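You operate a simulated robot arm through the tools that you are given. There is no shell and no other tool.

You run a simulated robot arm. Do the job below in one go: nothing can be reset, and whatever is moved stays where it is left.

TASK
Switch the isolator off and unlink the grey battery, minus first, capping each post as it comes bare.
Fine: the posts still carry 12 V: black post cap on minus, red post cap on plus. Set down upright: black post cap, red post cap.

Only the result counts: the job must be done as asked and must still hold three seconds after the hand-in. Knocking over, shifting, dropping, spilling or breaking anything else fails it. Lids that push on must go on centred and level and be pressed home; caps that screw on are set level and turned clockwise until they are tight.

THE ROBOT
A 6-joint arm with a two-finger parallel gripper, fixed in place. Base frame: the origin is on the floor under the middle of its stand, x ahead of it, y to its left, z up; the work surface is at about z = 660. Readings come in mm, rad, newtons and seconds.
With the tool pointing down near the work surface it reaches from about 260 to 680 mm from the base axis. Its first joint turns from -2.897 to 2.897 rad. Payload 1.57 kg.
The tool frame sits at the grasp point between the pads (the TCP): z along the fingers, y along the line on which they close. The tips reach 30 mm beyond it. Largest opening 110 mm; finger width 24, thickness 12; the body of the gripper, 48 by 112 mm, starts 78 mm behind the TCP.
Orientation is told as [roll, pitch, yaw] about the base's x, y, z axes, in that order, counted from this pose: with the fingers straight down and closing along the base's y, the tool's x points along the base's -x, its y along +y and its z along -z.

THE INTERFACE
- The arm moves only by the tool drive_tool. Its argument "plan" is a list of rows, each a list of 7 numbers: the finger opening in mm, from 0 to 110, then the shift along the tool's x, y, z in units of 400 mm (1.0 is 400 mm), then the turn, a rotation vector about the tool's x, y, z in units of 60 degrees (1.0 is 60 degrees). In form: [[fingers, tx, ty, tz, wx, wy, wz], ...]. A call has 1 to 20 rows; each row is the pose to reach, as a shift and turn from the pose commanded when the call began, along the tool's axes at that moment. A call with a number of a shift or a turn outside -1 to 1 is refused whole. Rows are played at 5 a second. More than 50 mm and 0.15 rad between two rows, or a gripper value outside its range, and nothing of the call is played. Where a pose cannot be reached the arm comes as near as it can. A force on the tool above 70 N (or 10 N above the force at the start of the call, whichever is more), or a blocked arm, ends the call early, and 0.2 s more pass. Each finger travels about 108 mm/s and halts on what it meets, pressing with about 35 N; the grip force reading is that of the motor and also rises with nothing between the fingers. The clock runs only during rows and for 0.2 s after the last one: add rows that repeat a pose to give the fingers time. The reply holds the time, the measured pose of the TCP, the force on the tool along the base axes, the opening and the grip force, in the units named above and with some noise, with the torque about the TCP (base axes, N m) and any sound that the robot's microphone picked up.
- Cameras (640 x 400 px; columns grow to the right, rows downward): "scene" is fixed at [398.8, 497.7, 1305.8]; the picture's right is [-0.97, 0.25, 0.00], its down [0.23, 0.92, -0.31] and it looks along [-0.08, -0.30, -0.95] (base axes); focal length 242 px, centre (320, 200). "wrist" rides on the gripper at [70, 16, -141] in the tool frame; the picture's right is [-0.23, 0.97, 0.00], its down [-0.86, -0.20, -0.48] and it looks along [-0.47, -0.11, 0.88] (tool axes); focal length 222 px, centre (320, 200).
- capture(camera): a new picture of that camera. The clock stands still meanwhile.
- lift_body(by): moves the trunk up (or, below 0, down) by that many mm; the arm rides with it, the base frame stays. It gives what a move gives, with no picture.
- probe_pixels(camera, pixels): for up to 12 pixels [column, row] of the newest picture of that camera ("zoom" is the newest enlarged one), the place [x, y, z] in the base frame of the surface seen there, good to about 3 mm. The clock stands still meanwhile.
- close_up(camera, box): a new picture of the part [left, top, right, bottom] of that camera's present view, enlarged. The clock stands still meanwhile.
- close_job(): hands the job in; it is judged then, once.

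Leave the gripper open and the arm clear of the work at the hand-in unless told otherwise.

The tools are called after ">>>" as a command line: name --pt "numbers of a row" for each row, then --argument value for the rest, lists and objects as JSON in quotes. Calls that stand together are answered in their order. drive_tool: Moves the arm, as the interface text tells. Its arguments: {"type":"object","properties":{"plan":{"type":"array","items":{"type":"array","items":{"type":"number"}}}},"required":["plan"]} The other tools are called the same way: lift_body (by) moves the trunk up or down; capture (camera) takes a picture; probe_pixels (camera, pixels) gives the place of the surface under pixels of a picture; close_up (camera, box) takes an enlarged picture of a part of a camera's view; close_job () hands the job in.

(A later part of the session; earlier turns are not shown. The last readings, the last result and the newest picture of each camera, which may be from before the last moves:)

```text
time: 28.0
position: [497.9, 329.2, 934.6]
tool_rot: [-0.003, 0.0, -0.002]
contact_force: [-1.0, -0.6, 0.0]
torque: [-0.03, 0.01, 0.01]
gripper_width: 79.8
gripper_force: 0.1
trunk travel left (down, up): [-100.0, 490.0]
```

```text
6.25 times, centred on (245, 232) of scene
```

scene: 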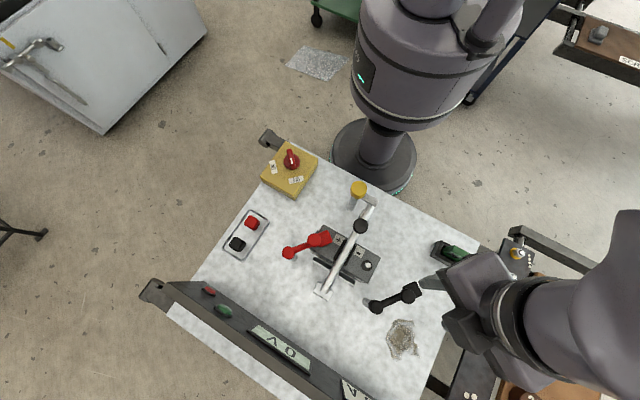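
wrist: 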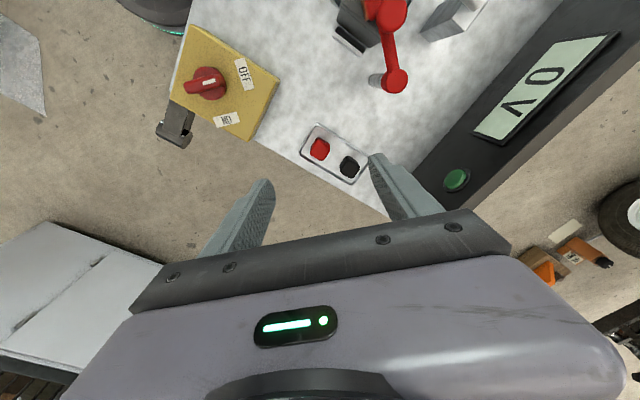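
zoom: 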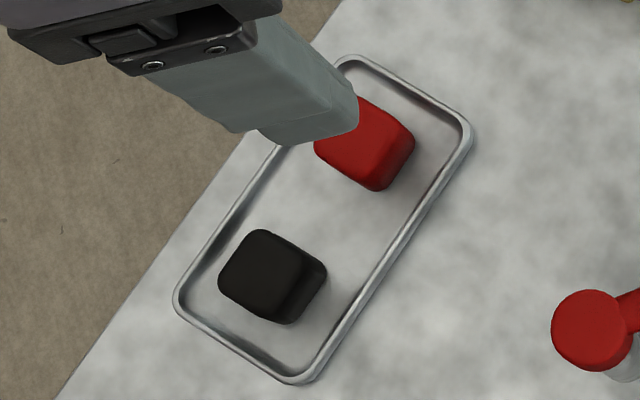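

The link stays where it was left. Now I'll enlarge the caps in the wrist view (red ≈(320,148), black ≈(350,166)).

>>> close_up --camera "wrist" --box '[295, 115, 375, 190]'

>>> probe_pixels --camera "zoom" --pixels '[[440, 260], [285, 170], [425, 232], [470, 250], [455, 290], [405, 275], [300, 145], [262, 180], [350, 200], [380, 320], [480, 190], [500, 330]]'

```text
5.33 times, centred on (335, 152) of wrist
```

zoom: 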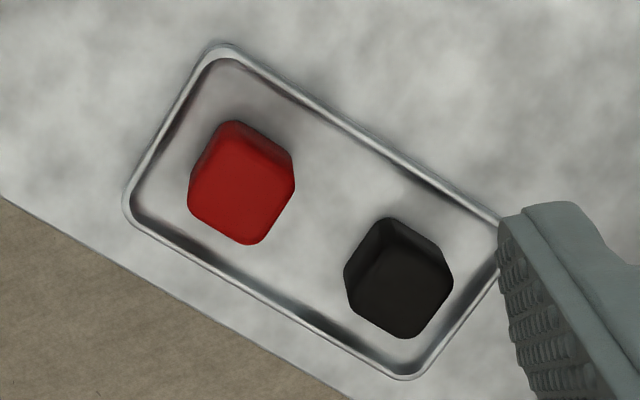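

```text
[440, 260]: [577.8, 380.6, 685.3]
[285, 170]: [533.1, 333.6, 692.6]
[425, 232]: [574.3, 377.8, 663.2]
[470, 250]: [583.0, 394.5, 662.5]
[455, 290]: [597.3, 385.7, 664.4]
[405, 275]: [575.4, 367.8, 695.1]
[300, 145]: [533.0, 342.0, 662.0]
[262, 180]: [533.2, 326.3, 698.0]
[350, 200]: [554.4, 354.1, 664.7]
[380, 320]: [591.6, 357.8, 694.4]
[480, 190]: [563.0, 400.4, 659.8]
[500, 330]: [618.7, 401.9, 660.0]
```

The caps are roughly 30 mm cubes aligned with the tray, tops at z≈695, tray floor z≈663. The black one is near (581,366), close to the reach limit. I'll turn the hand to match the tray (43°) and go to a hover above the black cap at z=800 to check reach, and measure the panel height.

>>> probe_pixels --camera "wrist" --pixels '[[456, 180], [430, 175], [500, 110], [395, 80], [390, 40], [385, 10]]'

>>> drive_tool --pt "60 -0.03 0.013 0 0 0 -0.1" --pt "60 -0.06 0.026 0 0 0 -0.2" --pt "60 -0.09 0.04 0.02 0 0 -0.3" --pt "60 -0.12 0.053 0.08 0 0 -0.4" --pt "60 -0.15 0.066 0.14 0 0 -0.5" --pt "60 -0.18 0.08 0.2 0 0 -0.6" --pt "60 -0.205 0.0925 0.27 0 0 -0.717" --pt "60 -0.205 0.0925 0.3375 0 0 -0.717"

>>> capture --camera "wrist"

>>> close_up --camera "wrist" --box '[260, 100, 400, 210]'

```text
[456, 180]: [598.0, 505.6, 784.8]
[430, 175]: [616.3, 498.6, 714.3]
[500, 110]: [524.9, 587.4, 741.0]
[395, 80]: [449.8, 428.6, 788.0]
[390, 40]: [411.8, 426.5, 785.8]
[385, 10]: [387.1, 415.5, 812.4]
```

```text
time: 29.8
position: [580.2, 366.0, 797.9]
tool_rot: [-0.002, 0.001, 0.749]
contact_force: [-0.8, -0.9, -0.3]
torque: [0.0, 0.01, -0.01]
gripper_width: 59.8
gripper_force: 0.1
trunk travel left (down, up): [-100.0, 490.0]
```

```text
taken
```

wrist: 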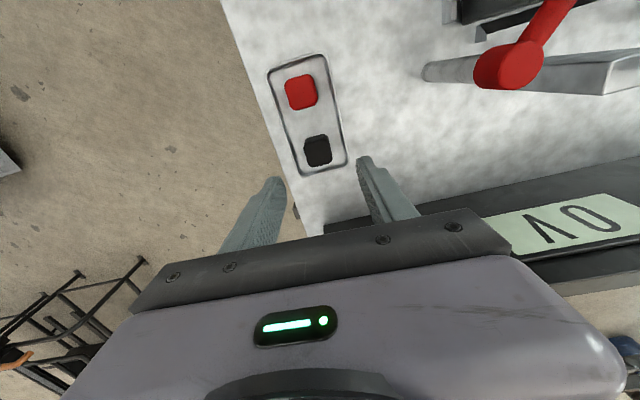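

```text
3.64 times, centred on (330, 155) of wrist
```

zoom: 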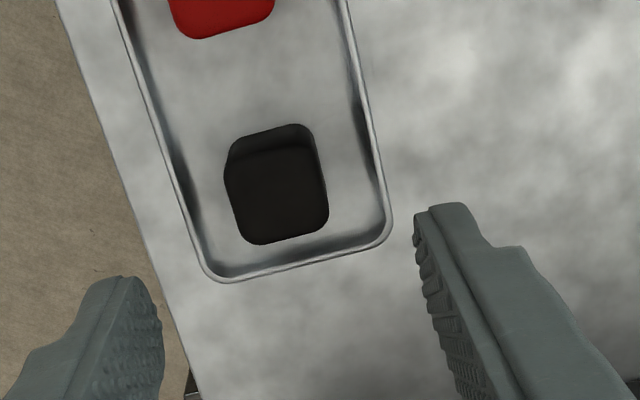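

Reach is fine here and the cap's edges line up with the hand. I'll measure the cap's top face and tray rim in this zoom.

>>> probe_pixels --camera "zoom" --pixels '[[278, 200], [240, 205], [318, 193], [270, 170], [285, 232], [290, 150], [232, 190], [326, 200], [375, 200], [172, 160], [300, 258], [200, 220]]'

>>> close_up --camera "wrist" --box '[290, 125, 345, 180]'

```text
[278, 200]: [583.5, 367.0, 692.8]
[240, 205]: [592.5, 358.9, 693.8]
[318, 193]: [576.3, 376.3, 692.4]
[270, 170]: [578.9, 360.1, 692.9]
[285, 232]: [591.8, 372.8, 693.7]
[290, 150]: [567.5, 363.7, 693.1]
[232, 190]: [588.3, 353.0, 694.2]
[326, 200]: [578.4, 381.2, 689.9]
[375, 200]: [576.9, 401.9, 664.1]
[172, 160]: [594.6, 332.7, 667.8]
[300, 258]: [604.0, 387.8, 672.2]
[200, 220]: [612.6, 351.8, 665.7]
```

```text
7.27 times, centred on (318, 152) of wrist
```

zoom: 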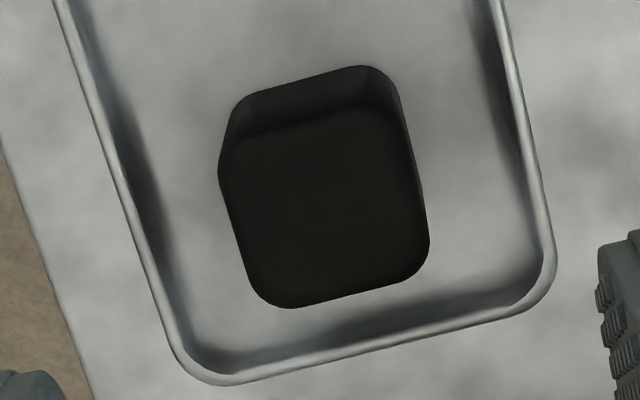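

Black cap centre ≈(580.7,365.6), top z≈693, about 28 mm wide, which matches the TCP position; tray rim top ≈671. I'll descend with 46 mm opening so the tips stop at z≈676, just above the rim.

>>> drive_tool --pt "46 0 0 0.06 0 0 0" --pt "46 0 0 0.12 0 0 0" --pt "46 0 0 0.18 0 0 0" --pt "46 0 0 0.215 0 0 0" --pt "46 0 0 0.2295 0 0 0" --pt "46 0 0 0.2295 0 0 0"

>>> capture --camera "wrist"

>>> close_up --camera "wrist" --box '[260, 110, 400, 220]'

```text
time: 31.2
position: [567.9, 359.1, 712.9]
tool_rot: [-0.002, 0.001, 0.751]
contact_force: [-0.2, 0.7, -0.2]
torque: [0.02, 0.05, -0.03]
gripper_width: 46.0
gripper_force: 0.0
out of reach, approached as far as the arm can: row 1, 2, 3, 4, 5, 6
trunk travel left (down, up): [-100.0, 490.0]
```

```text
taken
```

wrist: 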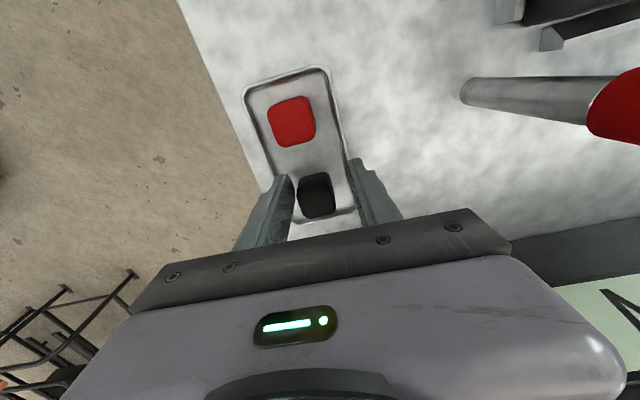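

```text
3.64 times, centred on (330, 165) of wrist
```

zoom: 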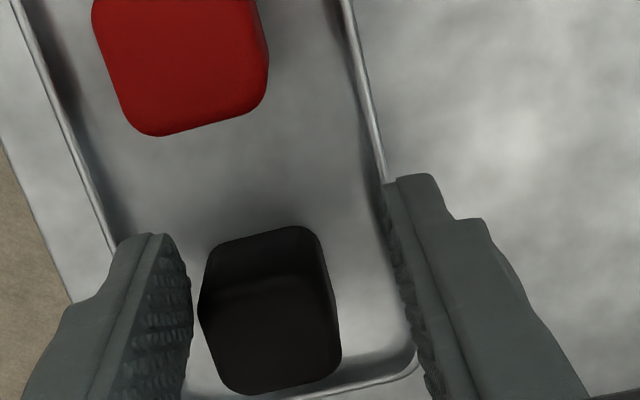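

At this depth the arm falls short (r≈672). At z=798 it reached fine, so lowering the trunk will help. I'll first raise the hand 120 mm, then lower the trunk by 90 mm.

>>> drive_tool --pt "46 0 0 -0.05 0 0 0" --pt "46 0 0 -0.15 0 0 0" --pt "46 0 0 -0.25 0 0 0" --pt "46 0 0 -0.35 0 0 0"

>>> capture --camera "scene"

```text
time: 32.2
position: [578.0, 367.1, 851.8]
tool_rot: [-0.001, 0.005, 0.751]
contact_force: [-0.3, 0.1, 0.2]
torque: [0.01, -0.03, -0.05]
gripper_width: 45.8
gripper_force: 0.1
out of reach, approached as far as the arm can: row 2, 3, 4
trunk travel left (down, up): [-100.0, 490.0]
```

```text
taken
```

scene: 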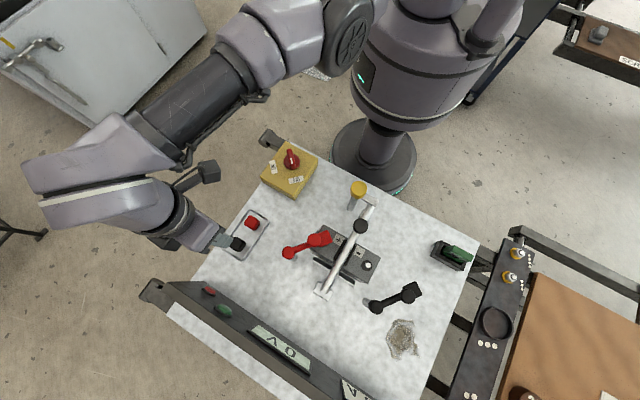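

The arm is just at its limit here. The arm's links are well above the bench, so I'll lower the trunk by 92 mm.

>>> lift_body --by -92

>>> capture --camera "wrist"

>>> capture --camera "scene"

```text
time: 33.5
position: [578.6, 367.4, 760.7]
tool_rot: [-0.003, 0.006, 0.752]
contact_force: [-0.2, -0.2, 0.9]
torque: [0.0, 0.0, 0.0]
gripper_width: 46.2
gripper_force: 0.0
trunk travel left (down, up): [-8.0, 582.0]
```

```text
taken
```

wrist: 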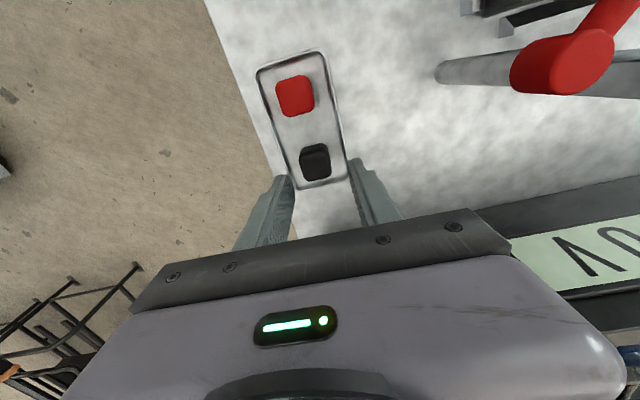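

```text
taken
```

scene: 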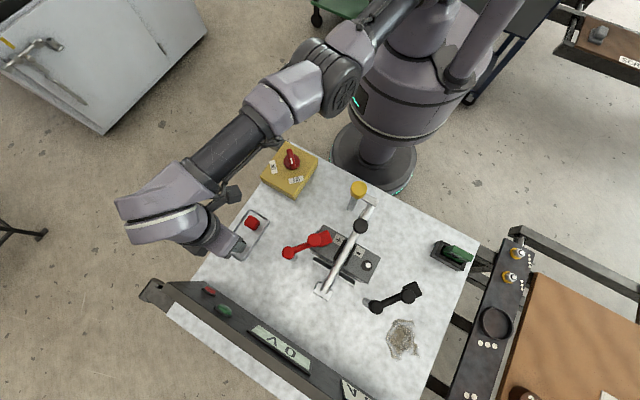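

Lowered without contact. I'll descend part-way (30 mm) to see whether the position tracks now.

>>> drive_tool --pt "46 0 0 0.03 0 0 0" --pt "46 0 0 0.075 0 0 0" --pt "46 0 0 0.075 0 0 0"

>>> close_up --camera "wrist" --box '[260, 110, 400, 220]'

```text
time: 34.2
position: [578.9, 366.8, 729.8]
tool_rot: [0.0, 0.004, 0.75]
contact_force: [-0.2, -0.1, 0.0]
torque: [-0.01, 0.04, -0.01]
gripper_width: 45.9
gripper_force: 0.0
trunk travel left (down, up): [-8.0, 582.0]
```

```text
3.64 times, centred on (330, 165) of wrist
```

zoom: 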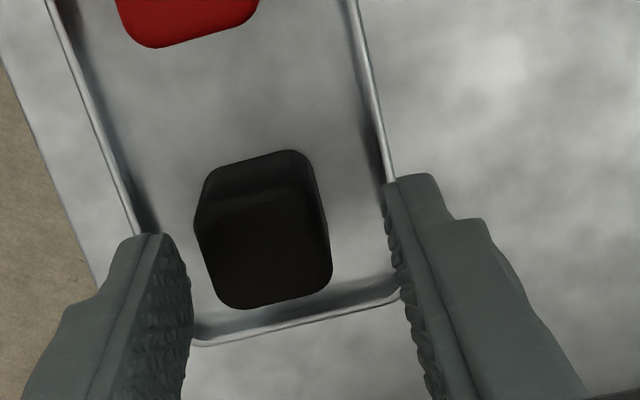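

The arm tracks now. The cap sits about 3–4 mm toward the -y finger, so I'll shift 3.5 mm that way and descend to TCP z≈706.

>>> drive_tool --pt "46 0 -0.009 0.02 0 0 0" --pt "46 0 -0.009 0.045 0 0 0" --pt "46 0 -0.009 0.059 0 0 0" --pt "46 0 -0.009 0.059 0 0 0"

>>> close_up --camera "wrist" --box '[260, 130, 400, 240]'

>>> close_up --camera "scene" --box '[205, 205, 285, 265]'

```text
time: 35.2
position: [579.1, 364.2, 705.6]
tool_rot: [-0.003, 0.003, 0.75]
contact_force: [0.1, 0.5, 0.2]
torque: [0.0, 0.0, -0.01]
gripper_width: 45.9
gripper_force: 0.0
trunk travel left (down, up): [-8.0, 582.0]
```

```text
3.64 times, centred on (330, 185) of wrist
```

zoom: 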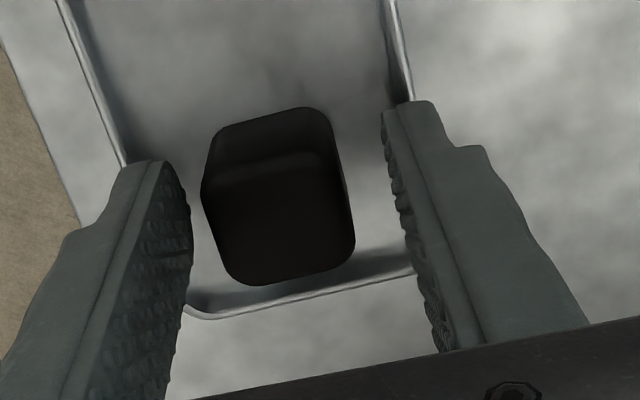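

```text
6.67 times, centred on (245, 235) of scene
```

zoom: 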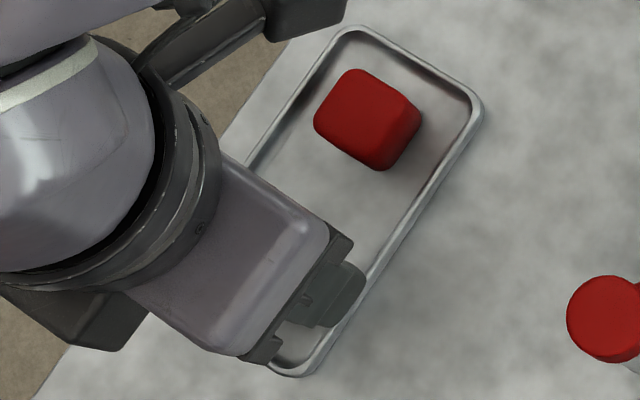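

The cap is now centred between the fingers within about 2 mm. Close on it.

>>> drive_tool --pt "36 0 0 0 0 0 0" --pt "22 0 0 0 0 0 0" --pt "22 0 0 0 0 0 0" --pt "22 0 0 0 0 0 0"

>>> close_up --camera "wrist" --box '[260, 130, 400, 240]'

```text
time: 36.2
position: [580.3, 365.2, 705.7]
tool_rot: [-0.002, 0.004, 0.747]
contact_force: [1.0, 0.6, -0.8]
torque: [0.01, 0.01, -0.02]
gripper_width: 28.7
gripper_force: 35.2
trunk travel left (down, up): [-8.0, 582.0]
```

```text
3.64 times, centred on (330, 185) of wrist
```

zoom: 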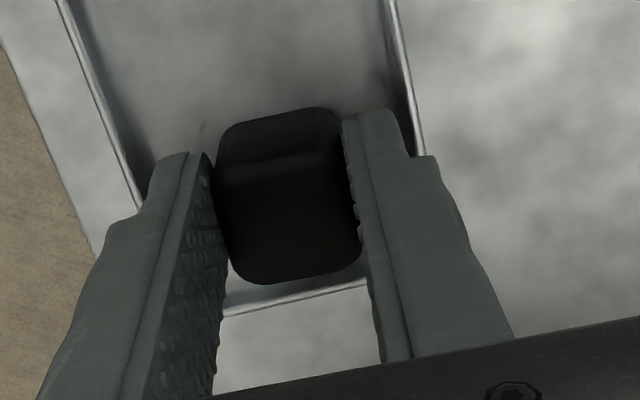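

Black cap gripped firmly (28.7 mm, 35 N). I lift it straight up out of the tray, then inward and up to a safe height.

>>> drive_tool --pt "22 0 0 -0.03 0 0 0" --pt "22 0 0 -0.075 0 0 0" --pt "22 0 0 -0.125 0 0 0" --pt "22 0.0445 0.007 -0.225 0 0 0" --pt "22 0.098 0.023 -0.325 0 0 0" --pt "22 0.144 0.066 -0.425 0 0 0"

>>> capture --camera "wrist"

>>> capture --camera "scene"

```text
time: 37.6
position: [520.7, 344.8, 877.8]
tool_rot: [-0.001, 0.005, 0.75]
contact_force: [0.6, -0.7, 0.1]
torque: [0.02, 0.03, -0.02]
gripper_width: 29.1
gripper_force: 34.4
trunk travel left (down, up): [-8.0, 582.0]
```

```text
taken
```

wrist: 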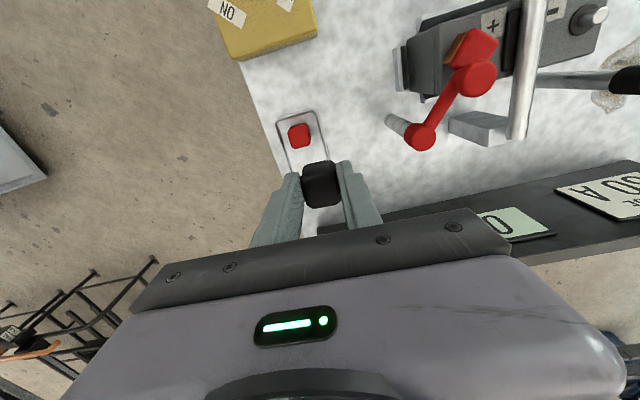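

```text
taken
```

scene: 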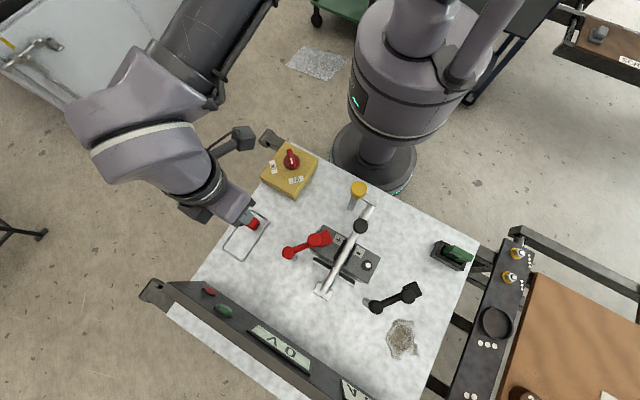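

The cap is held level. I'll measure the cap in hand: enlarged wrist view and points on its top face, and the minus post in the scene view.

>>> close_up --camera "wrist" --box '[285, 145, 365, 225]'

>>> probe_pixels --camera "zoom" --pixels '[[320, 240], [280, 205], [360, 190], [270, 250], [380, 230], [300, 285], [370, 270], [325, 215], [335, 275]]'

>>> close_up --camera "scene" --box '[345, 245, 390, 285]'

```text
5.00 times, centred on (325, 185) of wrist
```

zoom: 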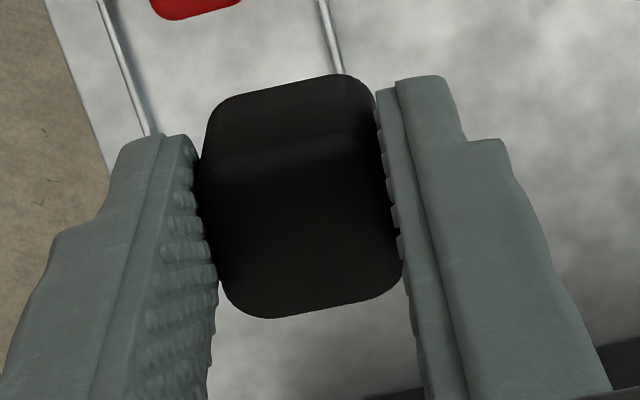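

```text
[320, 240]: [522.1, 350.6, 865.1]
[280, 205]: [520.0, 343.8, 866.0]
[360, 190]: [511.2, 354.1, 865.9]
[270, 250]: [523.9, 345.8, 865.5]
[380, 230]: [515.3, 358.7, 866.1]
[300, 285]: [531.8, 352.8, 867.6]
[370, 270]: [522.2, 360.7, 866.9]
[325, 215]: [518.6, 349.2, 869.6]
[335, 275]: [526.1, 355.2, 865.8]
```

```text
10.00 times, centred on (368, 265) of scene
```

zoom: 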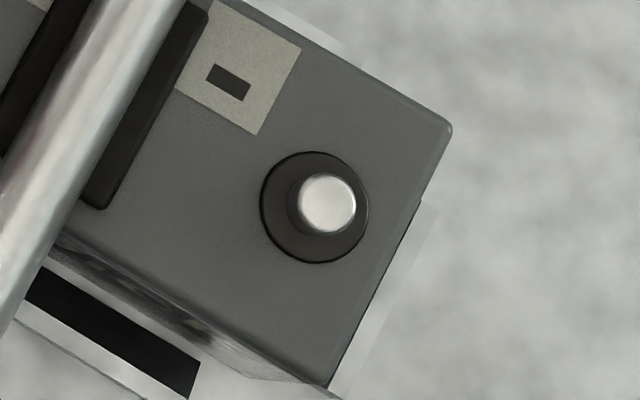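

The cap in hand is level (top z≈866 over TCP 878) and close to the TCP line. Now I'll measure the minus post carefully with many points on its round top, centred at zoom (326,203).

>>> probe_pixels --camera "zoom" --pixels '[[326, 203], [308, 203], [344, 203], [326, 185], [326, 221], [313, 190], [339, 190], [313, 216], [339, 216], [326, 194], [326, 212], [317, 203]]'

>>> probe_pixels --camera "zoom" --pixels '[[335, 203], [320, 197], [332, 197], [320, 209], [332, 209], [303, 196], [349, 210], [318, 229], [334, 178], [326, 180], [326, 227], [302, 205]]'

```text
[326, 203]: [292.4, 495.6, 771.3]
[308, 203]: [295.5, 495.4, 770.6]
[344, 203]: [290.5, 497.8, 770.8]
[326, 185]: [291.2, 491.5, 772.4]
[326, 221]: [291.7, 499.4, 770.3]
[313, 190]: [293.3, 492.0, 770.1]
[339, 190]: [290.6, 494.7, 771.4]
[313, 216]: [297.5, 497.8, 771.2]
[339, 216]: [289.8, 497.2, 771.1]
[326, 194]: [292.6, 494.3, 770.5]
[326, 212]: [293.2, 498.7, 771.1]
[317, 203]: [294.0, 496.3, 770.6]
```

```text
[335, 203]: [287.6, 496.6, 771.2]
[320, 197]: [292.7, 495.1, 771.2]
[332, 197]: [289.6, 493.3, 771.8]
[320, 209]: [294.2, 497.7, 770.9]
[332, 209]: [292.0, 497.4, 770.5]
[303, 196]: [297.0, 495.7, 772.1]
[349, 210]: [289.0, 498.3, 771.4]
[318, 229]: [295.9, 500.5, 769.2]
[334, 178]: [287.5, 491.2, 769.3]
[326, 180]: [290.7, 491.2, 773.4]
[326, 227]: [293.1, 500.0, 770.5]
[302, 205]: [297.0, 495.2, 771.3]
```

Averaged, the minus post centre is (292.3, 496.0), top z≈771. Now a sharper look at the cap in hand to find its centre along the finger width.

>>> close_up --camera "wrist" --box '[300, 155, 345, 212]'

>>> close_up --camera "scene" --box '[215, 195, 285, 255]'

```text
7.02 times, centred on (322, 184) of wrist
```

zoom: 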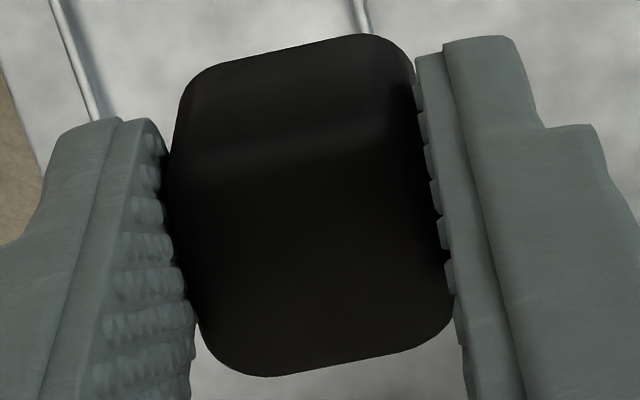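

```text
6.67 times, centred on (250, 225) of scene
```

zoom: 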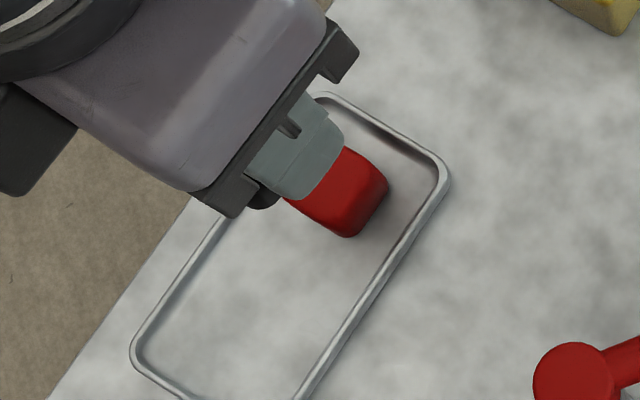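

I estimate the cap's centre about 2 mm outward of the TCP along the finger width. Before travelling I check the height of the bar's black knob and the yellow cap on the route.

>>> probe_pixels --camera "scene" --pixels '[[360, 226], [358, 190], [318, 240], [350, 246], [410, 290]]'

>>> drive_tool --pt "22 0 0 -0.05 0 0 0" --pt "22 0 0 -0.1 0 0 0"

```text
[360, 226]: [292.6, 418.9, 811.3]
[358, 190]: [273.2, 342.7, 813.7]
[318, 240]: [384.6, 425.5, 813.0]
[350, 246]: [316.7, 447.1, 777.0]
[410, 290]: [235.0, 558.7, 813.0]
```

```text
time: 38.2
position: [522.0, 345.9, 917.3]
tool_rot: [-0.002, 0.006, 0.75]
contact_force: [0.8, 0.3, 0.1]
torque: [-0.04, 0.0, 0.02]
gripper_width: 29.1
gripper_force: 34.9
trunk travel left (down, up): [-8.0, 582.0]
```

All obstacles are below z≈814 and the cap's bottom is now at ≈874. I travel to above the minus post.

>>> drive_tool --pt "22 0.024 0.095 0 0 0 0" --pt "22 0.048 0.19 0 0 0 0" --pt "22 0.072 0.285 0 0 0 0" --pt "22 0.096 0.38 0 0 0 0" --pt "22 0.12 0.475 0 0 0 0" --pt "22 0.144 0.57 0 0 0 0" --pt "22 0.167 0.664 0 0 0 0" --pt "22 0.167 0.664 0 0 0 0"

>>> capture --camera "wrist"

>>> capture --camera "scene"

```text
time: 40.0
position: [291.7, 496.5, 916.6]
tool_rot: [-0.002, 0.004, 0.748]
contact_force: [-0.2, -0.1, 0.4]
torque: [0.0, 0.0, 0.0]
gripper_width: 28.8
gripper_force: 35.7
trunk travel left (down, up): [-8.0, 582.0]
```

```text
taken
```

wrist: 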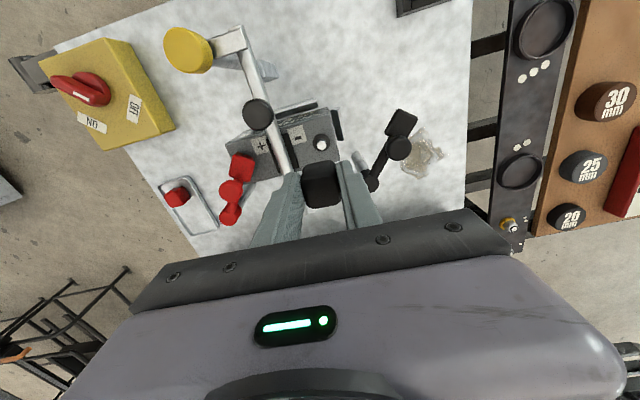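

```text
taken
```

scene: 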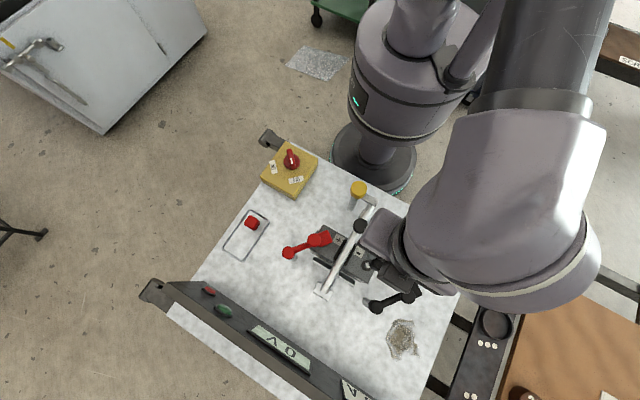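

Over the post. I'll look closely at the post and the cap, and probe points on the cap's near side face and top to pin down its centre.

>>> close_up --camera "wrist" --box '[300, 155, 345, 212]'

>>> probe_pixels --camera "zoom" --pixels '[[220, 90], [250, 90], [280, 90], [310, 85], [340, 80], [370, 75], [230, 110], [260, 110], [290, 105], [320, 100], [350, 95], [380, 90]]'

>>> probe_pixels --camera "zoom" --pixels '[[260, 355], [300, 350], [340, 345], [380, 335], [420, 325], [280, 362], [320, 355], [360, 348], [400, 338], [300, 240], [340, 230], [320, 250]]'

>>> probe_pixels --camera "wrist" --pixels '[[321, 143], [319, 143], [323, 143], [321, 141], [321, 145], [320, 142], [322, 144], [320, 144], [322, 142]]'

>>> close_up --camera "wrist" --box '[295, 120, 345, 165]'

```text
7.02 times, centred on (322, 184) of wrist
```

zoom: 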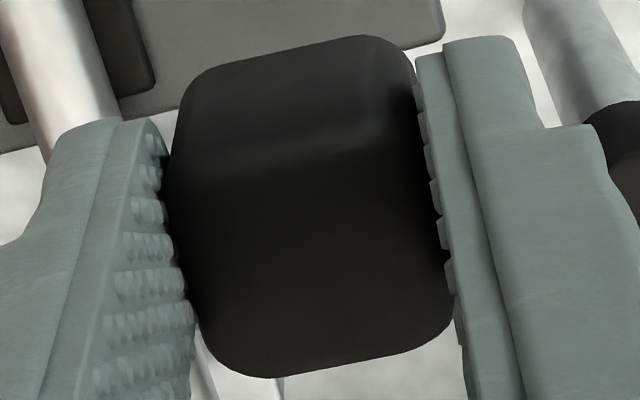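

```text
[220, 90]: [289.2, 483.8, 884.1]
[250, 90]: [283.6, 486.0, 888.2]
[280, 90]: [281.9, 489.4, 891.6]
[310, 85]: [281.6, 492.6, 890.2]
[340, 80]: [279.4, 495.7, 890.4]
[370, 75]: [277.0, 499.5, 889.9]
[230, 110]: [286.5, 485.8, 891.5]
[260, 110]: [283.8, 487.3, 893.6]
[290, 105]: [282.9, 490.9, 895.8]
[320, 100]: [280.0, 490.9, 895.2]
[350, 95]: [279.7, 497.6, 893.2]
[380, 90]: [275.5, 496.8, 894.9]
```

```text
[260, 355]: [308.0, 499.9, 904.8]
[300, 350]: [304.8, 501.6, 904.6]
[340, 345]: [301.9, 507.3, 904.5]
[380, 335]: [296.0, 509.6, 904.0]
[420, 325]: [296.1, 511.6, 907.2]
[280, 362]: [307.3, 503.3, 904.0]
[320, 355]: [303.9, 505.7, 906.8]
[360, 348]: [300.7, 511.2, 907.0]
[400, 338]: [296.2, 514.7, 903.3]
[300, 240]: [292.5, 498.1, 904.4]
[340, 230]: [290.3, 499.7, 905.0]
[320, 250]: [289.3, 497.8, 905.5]
```

```text
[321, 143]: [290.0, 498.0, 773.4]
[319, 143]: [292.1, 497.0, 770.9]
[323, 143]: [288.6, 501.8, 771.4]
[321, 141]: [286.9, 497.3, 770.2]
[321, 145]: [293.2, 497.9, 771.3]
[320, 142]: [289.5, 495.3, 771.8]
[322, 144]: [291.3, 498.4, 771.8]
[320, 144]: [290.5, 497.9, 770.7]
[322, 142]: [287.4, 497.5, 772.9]
```

```text
8.89 times, centred on (320, 142) of wrist
```

zoom: 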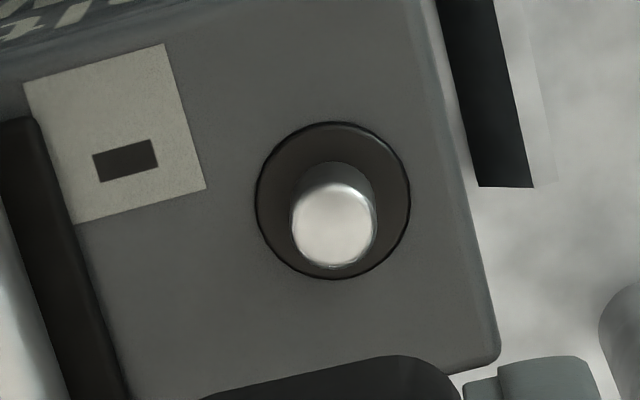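

Combining the measurements, the cap centre is about 2 mm too far outward along the finger width and right in the closing direction. I'll shift 2 mm inward and lower to TCP z≈830 (cap bottom ≈787, above the post top 771).

>>> drive_tool --pt "22 0.005 0 0.03 0 0 0" --pt "22 0.005 0 0.1 0 0 0" --pt "22 0.005 0 0.17 0 0 0" --pt "22 0.005 0 0.2165 0 0 0" --pt "22 0.005 0 0.2165 0 0 0" --pt "22 0.005 0 0.2165 0 0 0"

>>> capture --camera "wrist"

>>> close_up --camera "wrist" --box '[280, 110, 370, 220]'

>>> close_up --camera "scene" --box '[330, 230, 420, 300]'

```text
time: 41.5
position: [290.4, 492.1, 829.1]
tool_rot: [-0.002, 0.004, 0.75]
contact_force: [-1.3, 0.6, -1.0]
torque: [-0.01, -0.02, -0.03]
gripper_width: 29.2
gripper_force: 35.0
trunk travel left (down, up): [-8.0, 582.0]
```

```text
taken
```

wrist: 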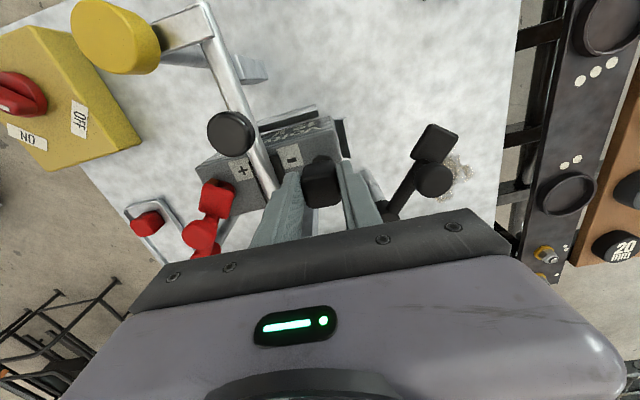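

```text
3.64 times, centred on (325, 165) of wrist
```

zoom: 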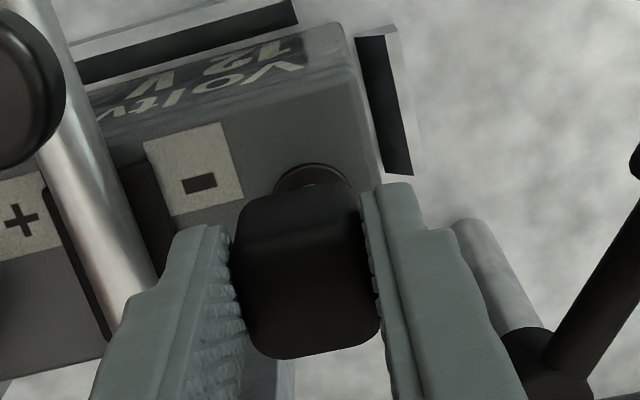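

```text
5.71 times, centred on (375, 265) of scene
```

zoom: 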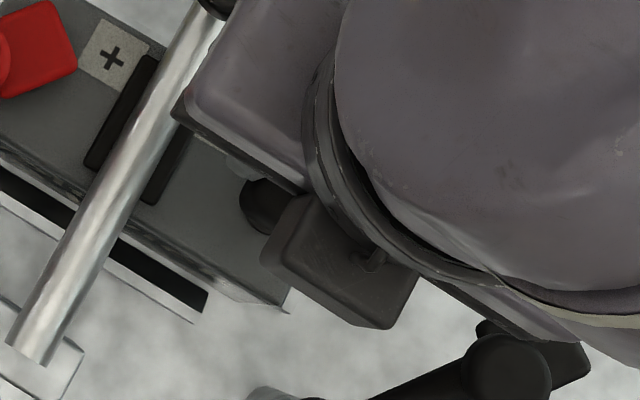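

I see the collar of the post just behind the cap. Readings suggest the actual position differs by a few mm from what I commanded, so I'll take a couple of still readings before going on.

>>> drive_tool --pt "22 0 0 0 0 0 0" --pt "22 0 0 0 0 0 0"

>>> drive_tool --pt "22 0 0 0 0 0 0"

>>> drive_tool --pt "22 0 0 0 0 0 0"

>>> drive_tool --pt "22 0 0 0 0 0 0"

```text
time: 42.0
position: [290.1, 493.2, 829.7]
tool_rot: [-0.003, 0.005, 0.75]
contact_force: [0.1, -0.4, -0.5]
torque: [-0.01, -0.02, 0.0]
gripper_width: 28.9
gripper_force: 35.0
trunk travel left (down, up): [-8.0, 582.0]
```

```text
time: 42.5
position: [289.8, 492.1, 829.4]
tool_rot: [-0.001, 0.006, 0.75]
contact_force: [0.0, -0.1, 0.1]
torque: [-0.01, 0.0, 0.02]
gripper_width: 29.0
gripper_force: 34.9
trunk travel left (down, up): [-8.0, 582.0]
```

```text
time: 42.9
position: [290.5, 493.9, 828.5]
tool_rot: [-0.002, 0.006, 0.75]
contact_force: [0.2, -0.3, -0.7]
torque: [-0.01, -0.01, -0.01]
gripper_width: 29.1
gripper_force: 34.9
trunk travel left (down, up): [-8.0, 582.0]
```

```text
time: 43.2
position: [289.7, 492.9, 829.0]
tool_rot: [-0.001, 0.005, 0.75]
contact_force: [0.2, -0.5, 0.3]
torque: [-0.01, -0.01, 0.0]
gripper_width: 28.8
gripper_force: 35.2
trunk travel left (down, up): [-8.0, 582.0]
```

Still readings average to (290.1,492.9,829.1). I'll take a sharper look at the cap's lower edge against the post collar to judge the alignment.

>>> close_up --camera "wrist" --box '[295, 145, 350, 180]'

>>> close_up --camera "wrist" --box '[290, 150, 350, 215]'

```text
11.43 times, centred on (322, 162) of wrist
```

zoom: 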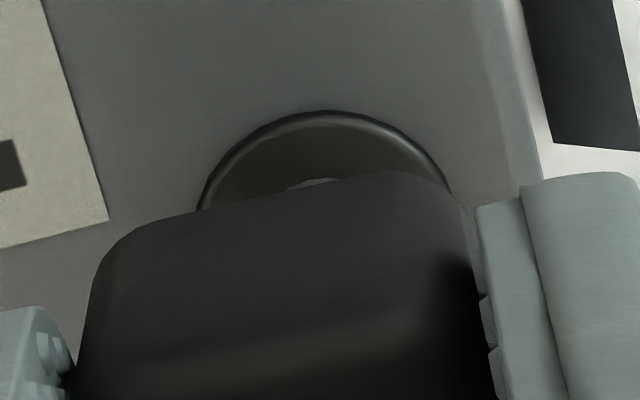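

```text
6.15 times, centred on (320, 182) of wrist
```

zoom: 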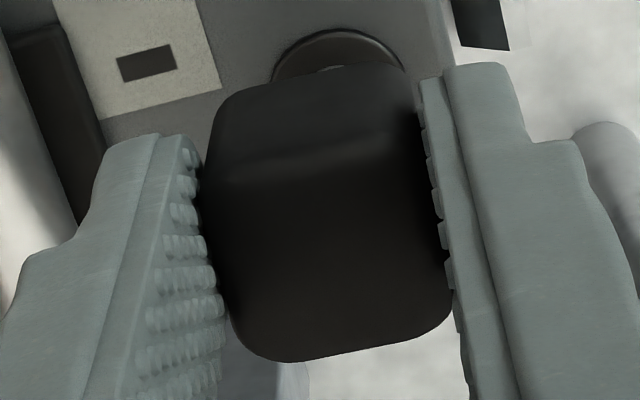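

The collar and the cap are aligned within about 1 mm (collar slightly toward +y tool). I'll shift 0.7 mm and lower carefully to just above the post top, then on in small steps watching the force.

>>> drive_tool --pt "22 0 0.0018 0.01 0 0 0" --pt "22 0 0.0018 0.02 0 0 0" --pt "22 0 0.0018 0.03 0 0 0" --pt "22 0 0.0018 0.035 0 0 0"

>>> drive_tool --pt "22 0 0 0.005 0 0 0" --pt "22 0 0 0.01 0 0 0" --pt "22 0 0 0.01 0 0 0"

```text
time: 44.2
position: [288.8, 493.8, 815.3]
tool_rot: [-0.003, 0.004, 0.747]
contact_force: [0.9, 0.7, -0.7]
torque: [0.01, -0.02, -0.03]
gripper_width: 29.0
gripper_force: 35.3
trunk travel left (down, up): [-8.0, 582.0]
```

```text
time: 45.0
position: [289.8, 493.6, 812.5]
tool_rot: [-0.001, 0.006, 0.749]
contact_force: [-0.8, -1.1, 0.0]
torque: [0.01, 0.03, 0.0]
gripper_width: 29.2
gripper_force: 34.7
trunk travel left (down, up): [-8.0, 582.0]
```

No contact force yet at z=812.5. Continue down in small steps.

>>> drive_tool --pt "22 0 0 0.005 0 0 0" --pt "22 0 0 0.01 0 0 0" --pt "22 0 0 0.01 0 0 0"

```text
time: 45.9
position: [289.4, 493.7, 807.0]
tool_rot: [-0.002, 0.005, 0.75]
contact_force: [1.0, 0.4, -0.4]
torque: [-0.03, 0.01, -0.03]
gripper_width: 29.0
gripper_force: 34.5
trunk travel left (down, up): [-8.0, 582.0]
```

At z=807 with no force: the post is inside the cap. Continue.

>>> drive_tool --pt "22 0 0 0.005 0 0 0" --pt "22 0 0 0.01 0 0 0" --pt "22 0 0 0.01 0 0 0"

>>> close_up --camera "wrist" --box '[290, 150, 350, 215]'

```text
time: 46.6
position: [289.6, 492.4, 804.3]
tool_rot: [-0.001, 0.006, 0.75]
contact_force: [0.1, -0.6, -0.5]
torque: [0.0, 0.02, -0.01]
gripper_width: 28.9
gripper_force: 34.9
trunk travel left (down, up): [-8.0, 582.0]
```

```text
6.15 times, centred on (320, 182) of wrist
```

zoom: 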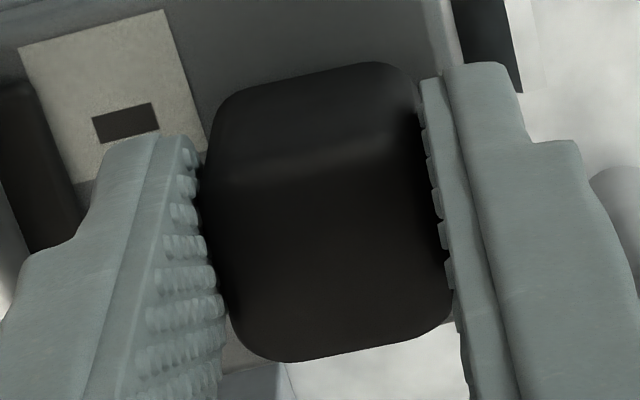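

The collar is fully covered by the cap, still no force. Lower further in 2 mm steps until it meets resistance.

>>> drive_tool --pt "22 0 0 0.005 0 0 0" --pt "22 0 0 0.005 0 0 0"

>>> drive_tool --pt "22 0 0 0.005 0 0 0" --pt "22 0 0 0.005 0 0 0"

```text
time: 47.2
position: [288.5, 492.6, 801.1]
tool_rot: [-0.004, 0.005, 0.753]
contact_force: [0.1, -0.1, -0.4]
torque: [0.0, -0.02, 0.01]
gripper_width: 29.0
gripper_force: 35.2
trunk travel left (down, up): [-8.0, 582.0]
```

```text
time: 47.9
position: [288.5, 493.1, 799.9]
tool_rot: [0.0, 0.007, 0.75]
contact_force: [0.2, -0.4, -0.1]
torque: [0.07, -0.02, 0.02]
gripper_width: 28.7
gripper_force: 35.6
trunk travel left (down, up): [-8.0, 582.0]
```

z=799.9, torque just begins to change. Continue in 1 mm steps.

>>> drive_tool --pt "22 0 0 0.0025 0 0 0" --pt "22 0 0 0.005 0 0 0" --pt "22 0 0 0.005 0 0 0"

```text
time: 48.6
position: [289.7, 493.3, 797.8]
tool_rot: [-0.003, 0.006, 0.752]
contact_force: [0.3, -0.6, -0.9]
torque: [-0.02, -0.02, -0.01]
gripper_width: 29.2
gripper_force: 34.7
trunk travel left (down, up): [-8.0, 582.0]
```

>>> drive_tool --pt "22 0 0 0.0025 0 0 0" --pt "22 0 0 0.005 0 0 0" --pt "22 0 0 0.005 0 0 0"

>>> drive_tool --pt "22 0 0 0.0025 0 0 0" --pt "22 0 0 0.005 0 0 0" --pt "22 0 0 0.005 0 0 0"

```text
time: 49.5
position: [288.2, 493.6, 797.2]
tool_rot: [-0.003, 0.003, 0.749]
contact_force: [0.0, 0.2, 7.7]
torque: [0.1, -0.07, 0.0]
gripper_width: 28.8
gripper_force: 34.7
trunk travel left (down, up): [-8.0, 582.0]
```

```text
time: 50.2
position: [289.7, 493.0, 796.4]
tool_rot: [0.0, 0.001, 0.75]
contact_force: [3.2, 1.7, 36.0]
torque: [0.11, -0.14, -0.04]
gripper_width: 28.8
gripper_force: 34.8
trunk travel left (down, up): [-8.0, 582.0]
```

It meets firm resistance at TCP z≈796.5 with 36 N, cap bottom at battery-top level. I'll release gently (opening 40 mm, staying clear of the bar), rise, and look.

>>> drive_tool --pt "22 0 0 -0.003 0 0 0" --pt "30 0 0 -0.003 0 0 0" --pt "40 0 0 -0.003 0 0 0" --pt "40 0 0 -0.003 0 0 0" --pt "40 0 0 -0.02 0 0 0" --pt "40 0 0 -0.06 0 0 0" --pt "40 0 0 -0.12 0 0 0" --pt "40 0 0 -0.2 0 0 0"

>>> capture --camera "wrist"

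>>> close_up --camera "wrist" --box '[285, 110, 355, 180]'

```text
time: 52.0
position: [289.2, 493.3, 874.4]
tool_rot: [-0.002, 0.006, 0.75]
contact_force: [-0.1, 0.3, 0.2]
torque: [0.0, 0.03, -0.02]
gripper_width: 40.1
gripper_force: 0.2
trunk travel left (down, up): [-8.0, 582.0]
```

```text
taken
```

wrist: 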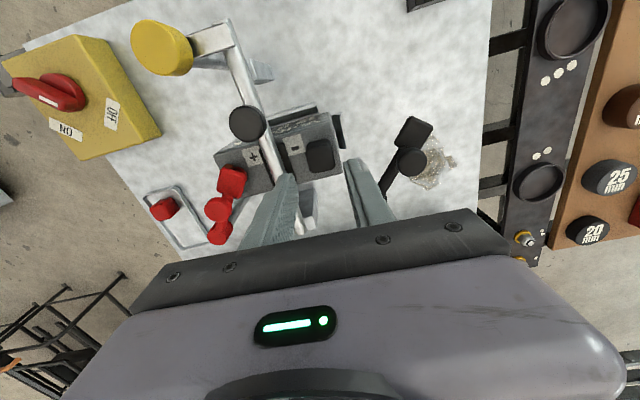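

```text
5.71 times, centred on (320, 145) of wrist
```

zoom: 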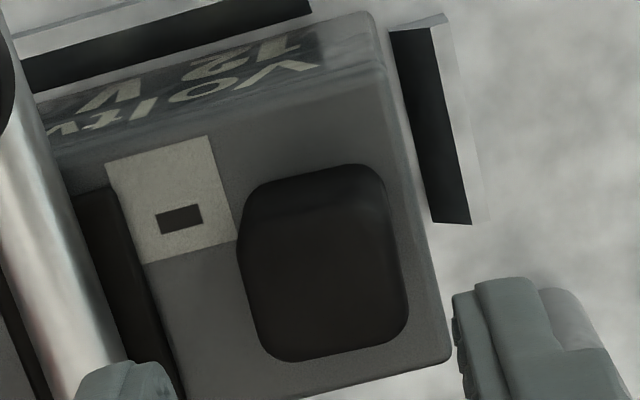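

The cap stands on the minus post. I'll probe its top corners for height and level.

>>> probe_pixels --camera "zoom" --pixels '[[265, 235], [370, 205], [395, 320], [285, 345], [325, 280], [300, 260], [350, 300], [345, 240], [300, 310], [270, 290], [385, 260], [215, 300]]'

>>> probe_pixels --camera "zoom" --pixels '[[280, 240], [360, 215], [385, 310], [295, 335], [320, 270], [310, 280], [330, 290], [335, 260], [315, 300], [280, 290], [375, 260], [200, 330]]'

```text
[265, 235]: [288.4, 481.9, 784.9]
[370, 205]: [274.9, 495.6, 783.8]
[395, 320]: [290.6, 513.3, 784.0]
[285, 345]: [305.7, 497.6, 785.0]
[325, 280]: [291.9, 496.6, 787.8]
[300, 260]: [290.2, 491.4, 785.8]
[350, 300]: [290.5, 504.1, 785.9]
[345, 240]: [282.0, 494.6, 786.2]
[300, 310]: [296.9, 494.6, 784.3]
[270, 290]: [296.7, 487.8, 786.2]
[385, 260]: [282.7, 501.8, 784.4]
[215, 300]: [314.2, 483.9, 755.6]
```

```text
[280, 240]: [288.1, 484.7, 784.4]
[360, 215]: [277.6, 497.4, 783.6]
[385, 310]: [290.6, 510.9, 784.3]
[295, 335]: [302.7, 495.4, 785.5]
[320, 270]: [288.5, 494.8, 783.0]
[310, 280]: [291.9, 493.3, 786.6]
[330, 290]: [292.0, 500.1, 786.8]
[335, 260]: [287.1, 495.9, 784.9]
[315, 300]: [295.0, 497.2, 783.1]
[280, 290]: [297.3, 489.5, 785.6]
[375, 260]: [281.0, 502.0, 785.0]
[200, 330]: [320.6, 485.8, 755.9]
```

The cap is level (top z≈785 everywhere, 29–30 mm above the battery) and centred at about (292,496). To be sure it is home, I'll close the fingers and press on the centre of its top.

>>> drive_tool --pt "10 -0.01 0 0 0 0 0" --pt "0 -0.01 0 0.05 0 0 0" --pt "0 -0.01 0 0.1 0 0 0" --pt "0 -0.01 0 0.13 0 0 0" --pt "0 -0.01 0 0.14 0 0 0" --pt "0 -0.01 0 0.14 0 0 0"

>>> drive_tool --pt "0 0 0 0.0025 0 0 0" --pt "0 0 0 0.005 0 0 0" --pt "0 0 0 0.005 0 0 0"

```text
time: 53.5
position: [291.2, 495.6, 817.0]
tool_rot: [-0.002, 0.006, 0.75]
contact_force: [0.5, -1.4, 0.0]
torque: [0.01, -0.01, 0.04]
gripper_width: 0.0
gripper_force: 21.3
trunk travel left (down, up): [-8.0, 582.0]
```

```text
time: 54.2
position: [291.8, 495.2, 816.2]
tool_rot: [-0.003, 0.004, 0.75]
contact_force: [0.0, -0.5, -0.2]
torque: [-0.04, 0.03, -0.02]
gripper_width: 0.0
gripper_force: 20.9
trunk travel left (down, up): [-8.0, 582.0]
```

Just above the cap, no contact yet. Press on in small steps.

>>> drive_tool --pt "0 0 0 0.0025 0 0 0" --pt "0 0 0 0.005 0 0 0" --pt "0 0 0 0.005 0 0 0"

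>>> drive_tool --pt "0 0 0 0.0025 0 0 0" --pt "0 0 0 0.0035 0 0 0" --pt "0 0 0 0.0035 0 0 0"

```text
time: 55.0
position: [291.0, 495.4, 814.9]
tool_rot: [-0.001, 0.004, 0.75]
contact_force: [0.7, 0.2, 11.2]
torque: [0.02, -0.03, 0.01]
gripper_width: 0.1
gripper_force: 21.5
trunk travel left (down, up): [-8.0, 582.0]
```

```text
time: 55.9
position: [291.0, 496.1, 814.4]
tool_rot: [-0.001, 0.0, 0.751]
contact_force: [3.3, 4.4, 30.9]
torque: [0.23, -0.16, 0.02]
gripper_width: 0.0
gripper_force: 21.7
trunk travel left (down, up): [-8.0, 582.0]
```

31 N and no movement. A bit more pressure, to about 50–60 N.

>>> drive_tool --pt "0 0 0 0.0015 0 0 0" --pt "0 0 0 0.003 0 0 0" --pt "0 0 0 0.003 0 0 0"

```text
time: 56.6
position: [291.6, 494.9, 813.5]
tool_rot: [0.0, -0.002, 0.749]
contact_force: [7.1, 10.0, 51.5]
torque: [0.44, -0.28, 0.02]
gripper_width: 0.3
gripper_force: 20.8
trunk travel left (down, up): [-8.0, 582.0]
```

At 51 N the cap doesn't move any further, so it is home. I rise straight up and check.

>>> drive_tool --pt "0 0 0 -0.004 0 0 0" --pt "0 0 0 -0.01 0 0 0" --pt "0 0 0 -0.03 0 0 0" --pt "0 0 0 -0.08 0 0 0" --pt "0 0 0 -0.15 0 0 0" --pt "0 0 0 -0.22 0 0 0"

>>> close_up --camera "wrist" --box '[270, 90, 370, 180]'

>>> probe_pixels --camera "zoom" --pixels '[[320, 260], [300, 250], [340, 250], [310, 280], [340, 280], [330, 230]]'

```text
time: 58.0
position: [292.5, 497.3, 900.1]
tool_rot: [0.0, 0.005, 0.75]
contact_force: [-0.4, -0.5, 0.2]
torque: [0.0, 0.0, 0.0]
gripper_width: 0.0
gripper_force: 21.1
trunk travel left (down, up): [-8.0, 582.0]
```

```text
4.44 times, centred on (320, 135) of wrist
```

zoom: 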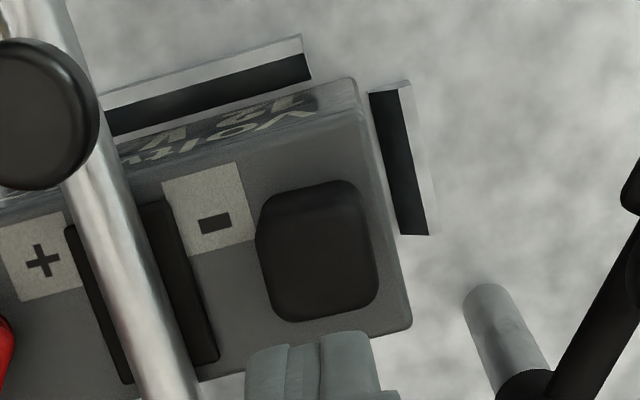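

```text
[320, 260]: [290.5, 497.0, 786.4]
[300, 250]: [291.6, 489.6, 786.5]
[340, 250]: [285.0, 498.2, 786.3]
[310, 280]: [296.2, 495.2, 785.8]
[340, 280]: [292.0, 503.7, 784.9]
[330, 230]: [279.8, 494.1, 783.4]
```

The black cap is home and level. Next the plus link: I move over its knob, turning the hand to yaw 0, and look.

>>> drive_tool --pt "20 -0.006 -0.04 -0.03 0 0 0.1" --pt "40 -0.012 -0.08 -0.06 0 0 0.2" --pt "60 -0.02 -0.125 -0.075 0 0 0.3" --pt "60 -0.027 -0.165 -0.075 0 0 0.4" --pt "60 -0.034 -0.205 -0.075 0 0 0.5" --pt "60 -0.041 -0.245 -0.075 0 0 0.6" --pt "60 -0.0465 -0.2895 -0.075 0 0 0.716" --pt "60 -0.0465 -0.2895 -0.075 0 0 0.716"

>>> capture --camera "wrist"

>>> close_up --camera "wrist" --box '[260, 90, 390, 200]'

```text
time: 59.9
position: [384.3, 423.5, 929.4]
tool_rot: [-0.005, 0.001, -0.002]
contact_force: [0.4, 0.9, -0.6]
torque: [-0.03, 0.03, -0.01]
gripper_width: 60.3
gripper_force: 0.0
trunk travel left (down, up): [-8.0, 582.0]
```

```text
taken
```

wrist: 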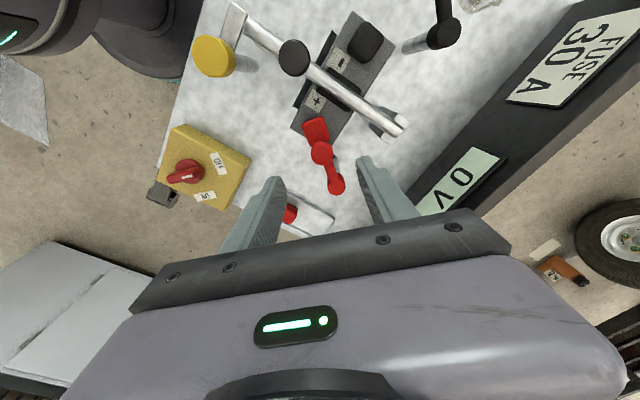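

```text
3.64 times, centred on (325, 145) of wrist
```

zoom: 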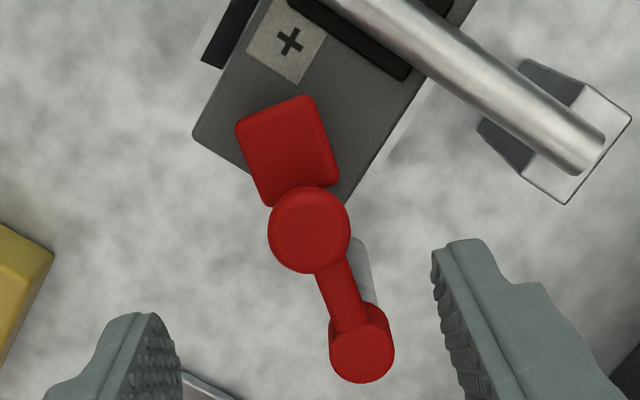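

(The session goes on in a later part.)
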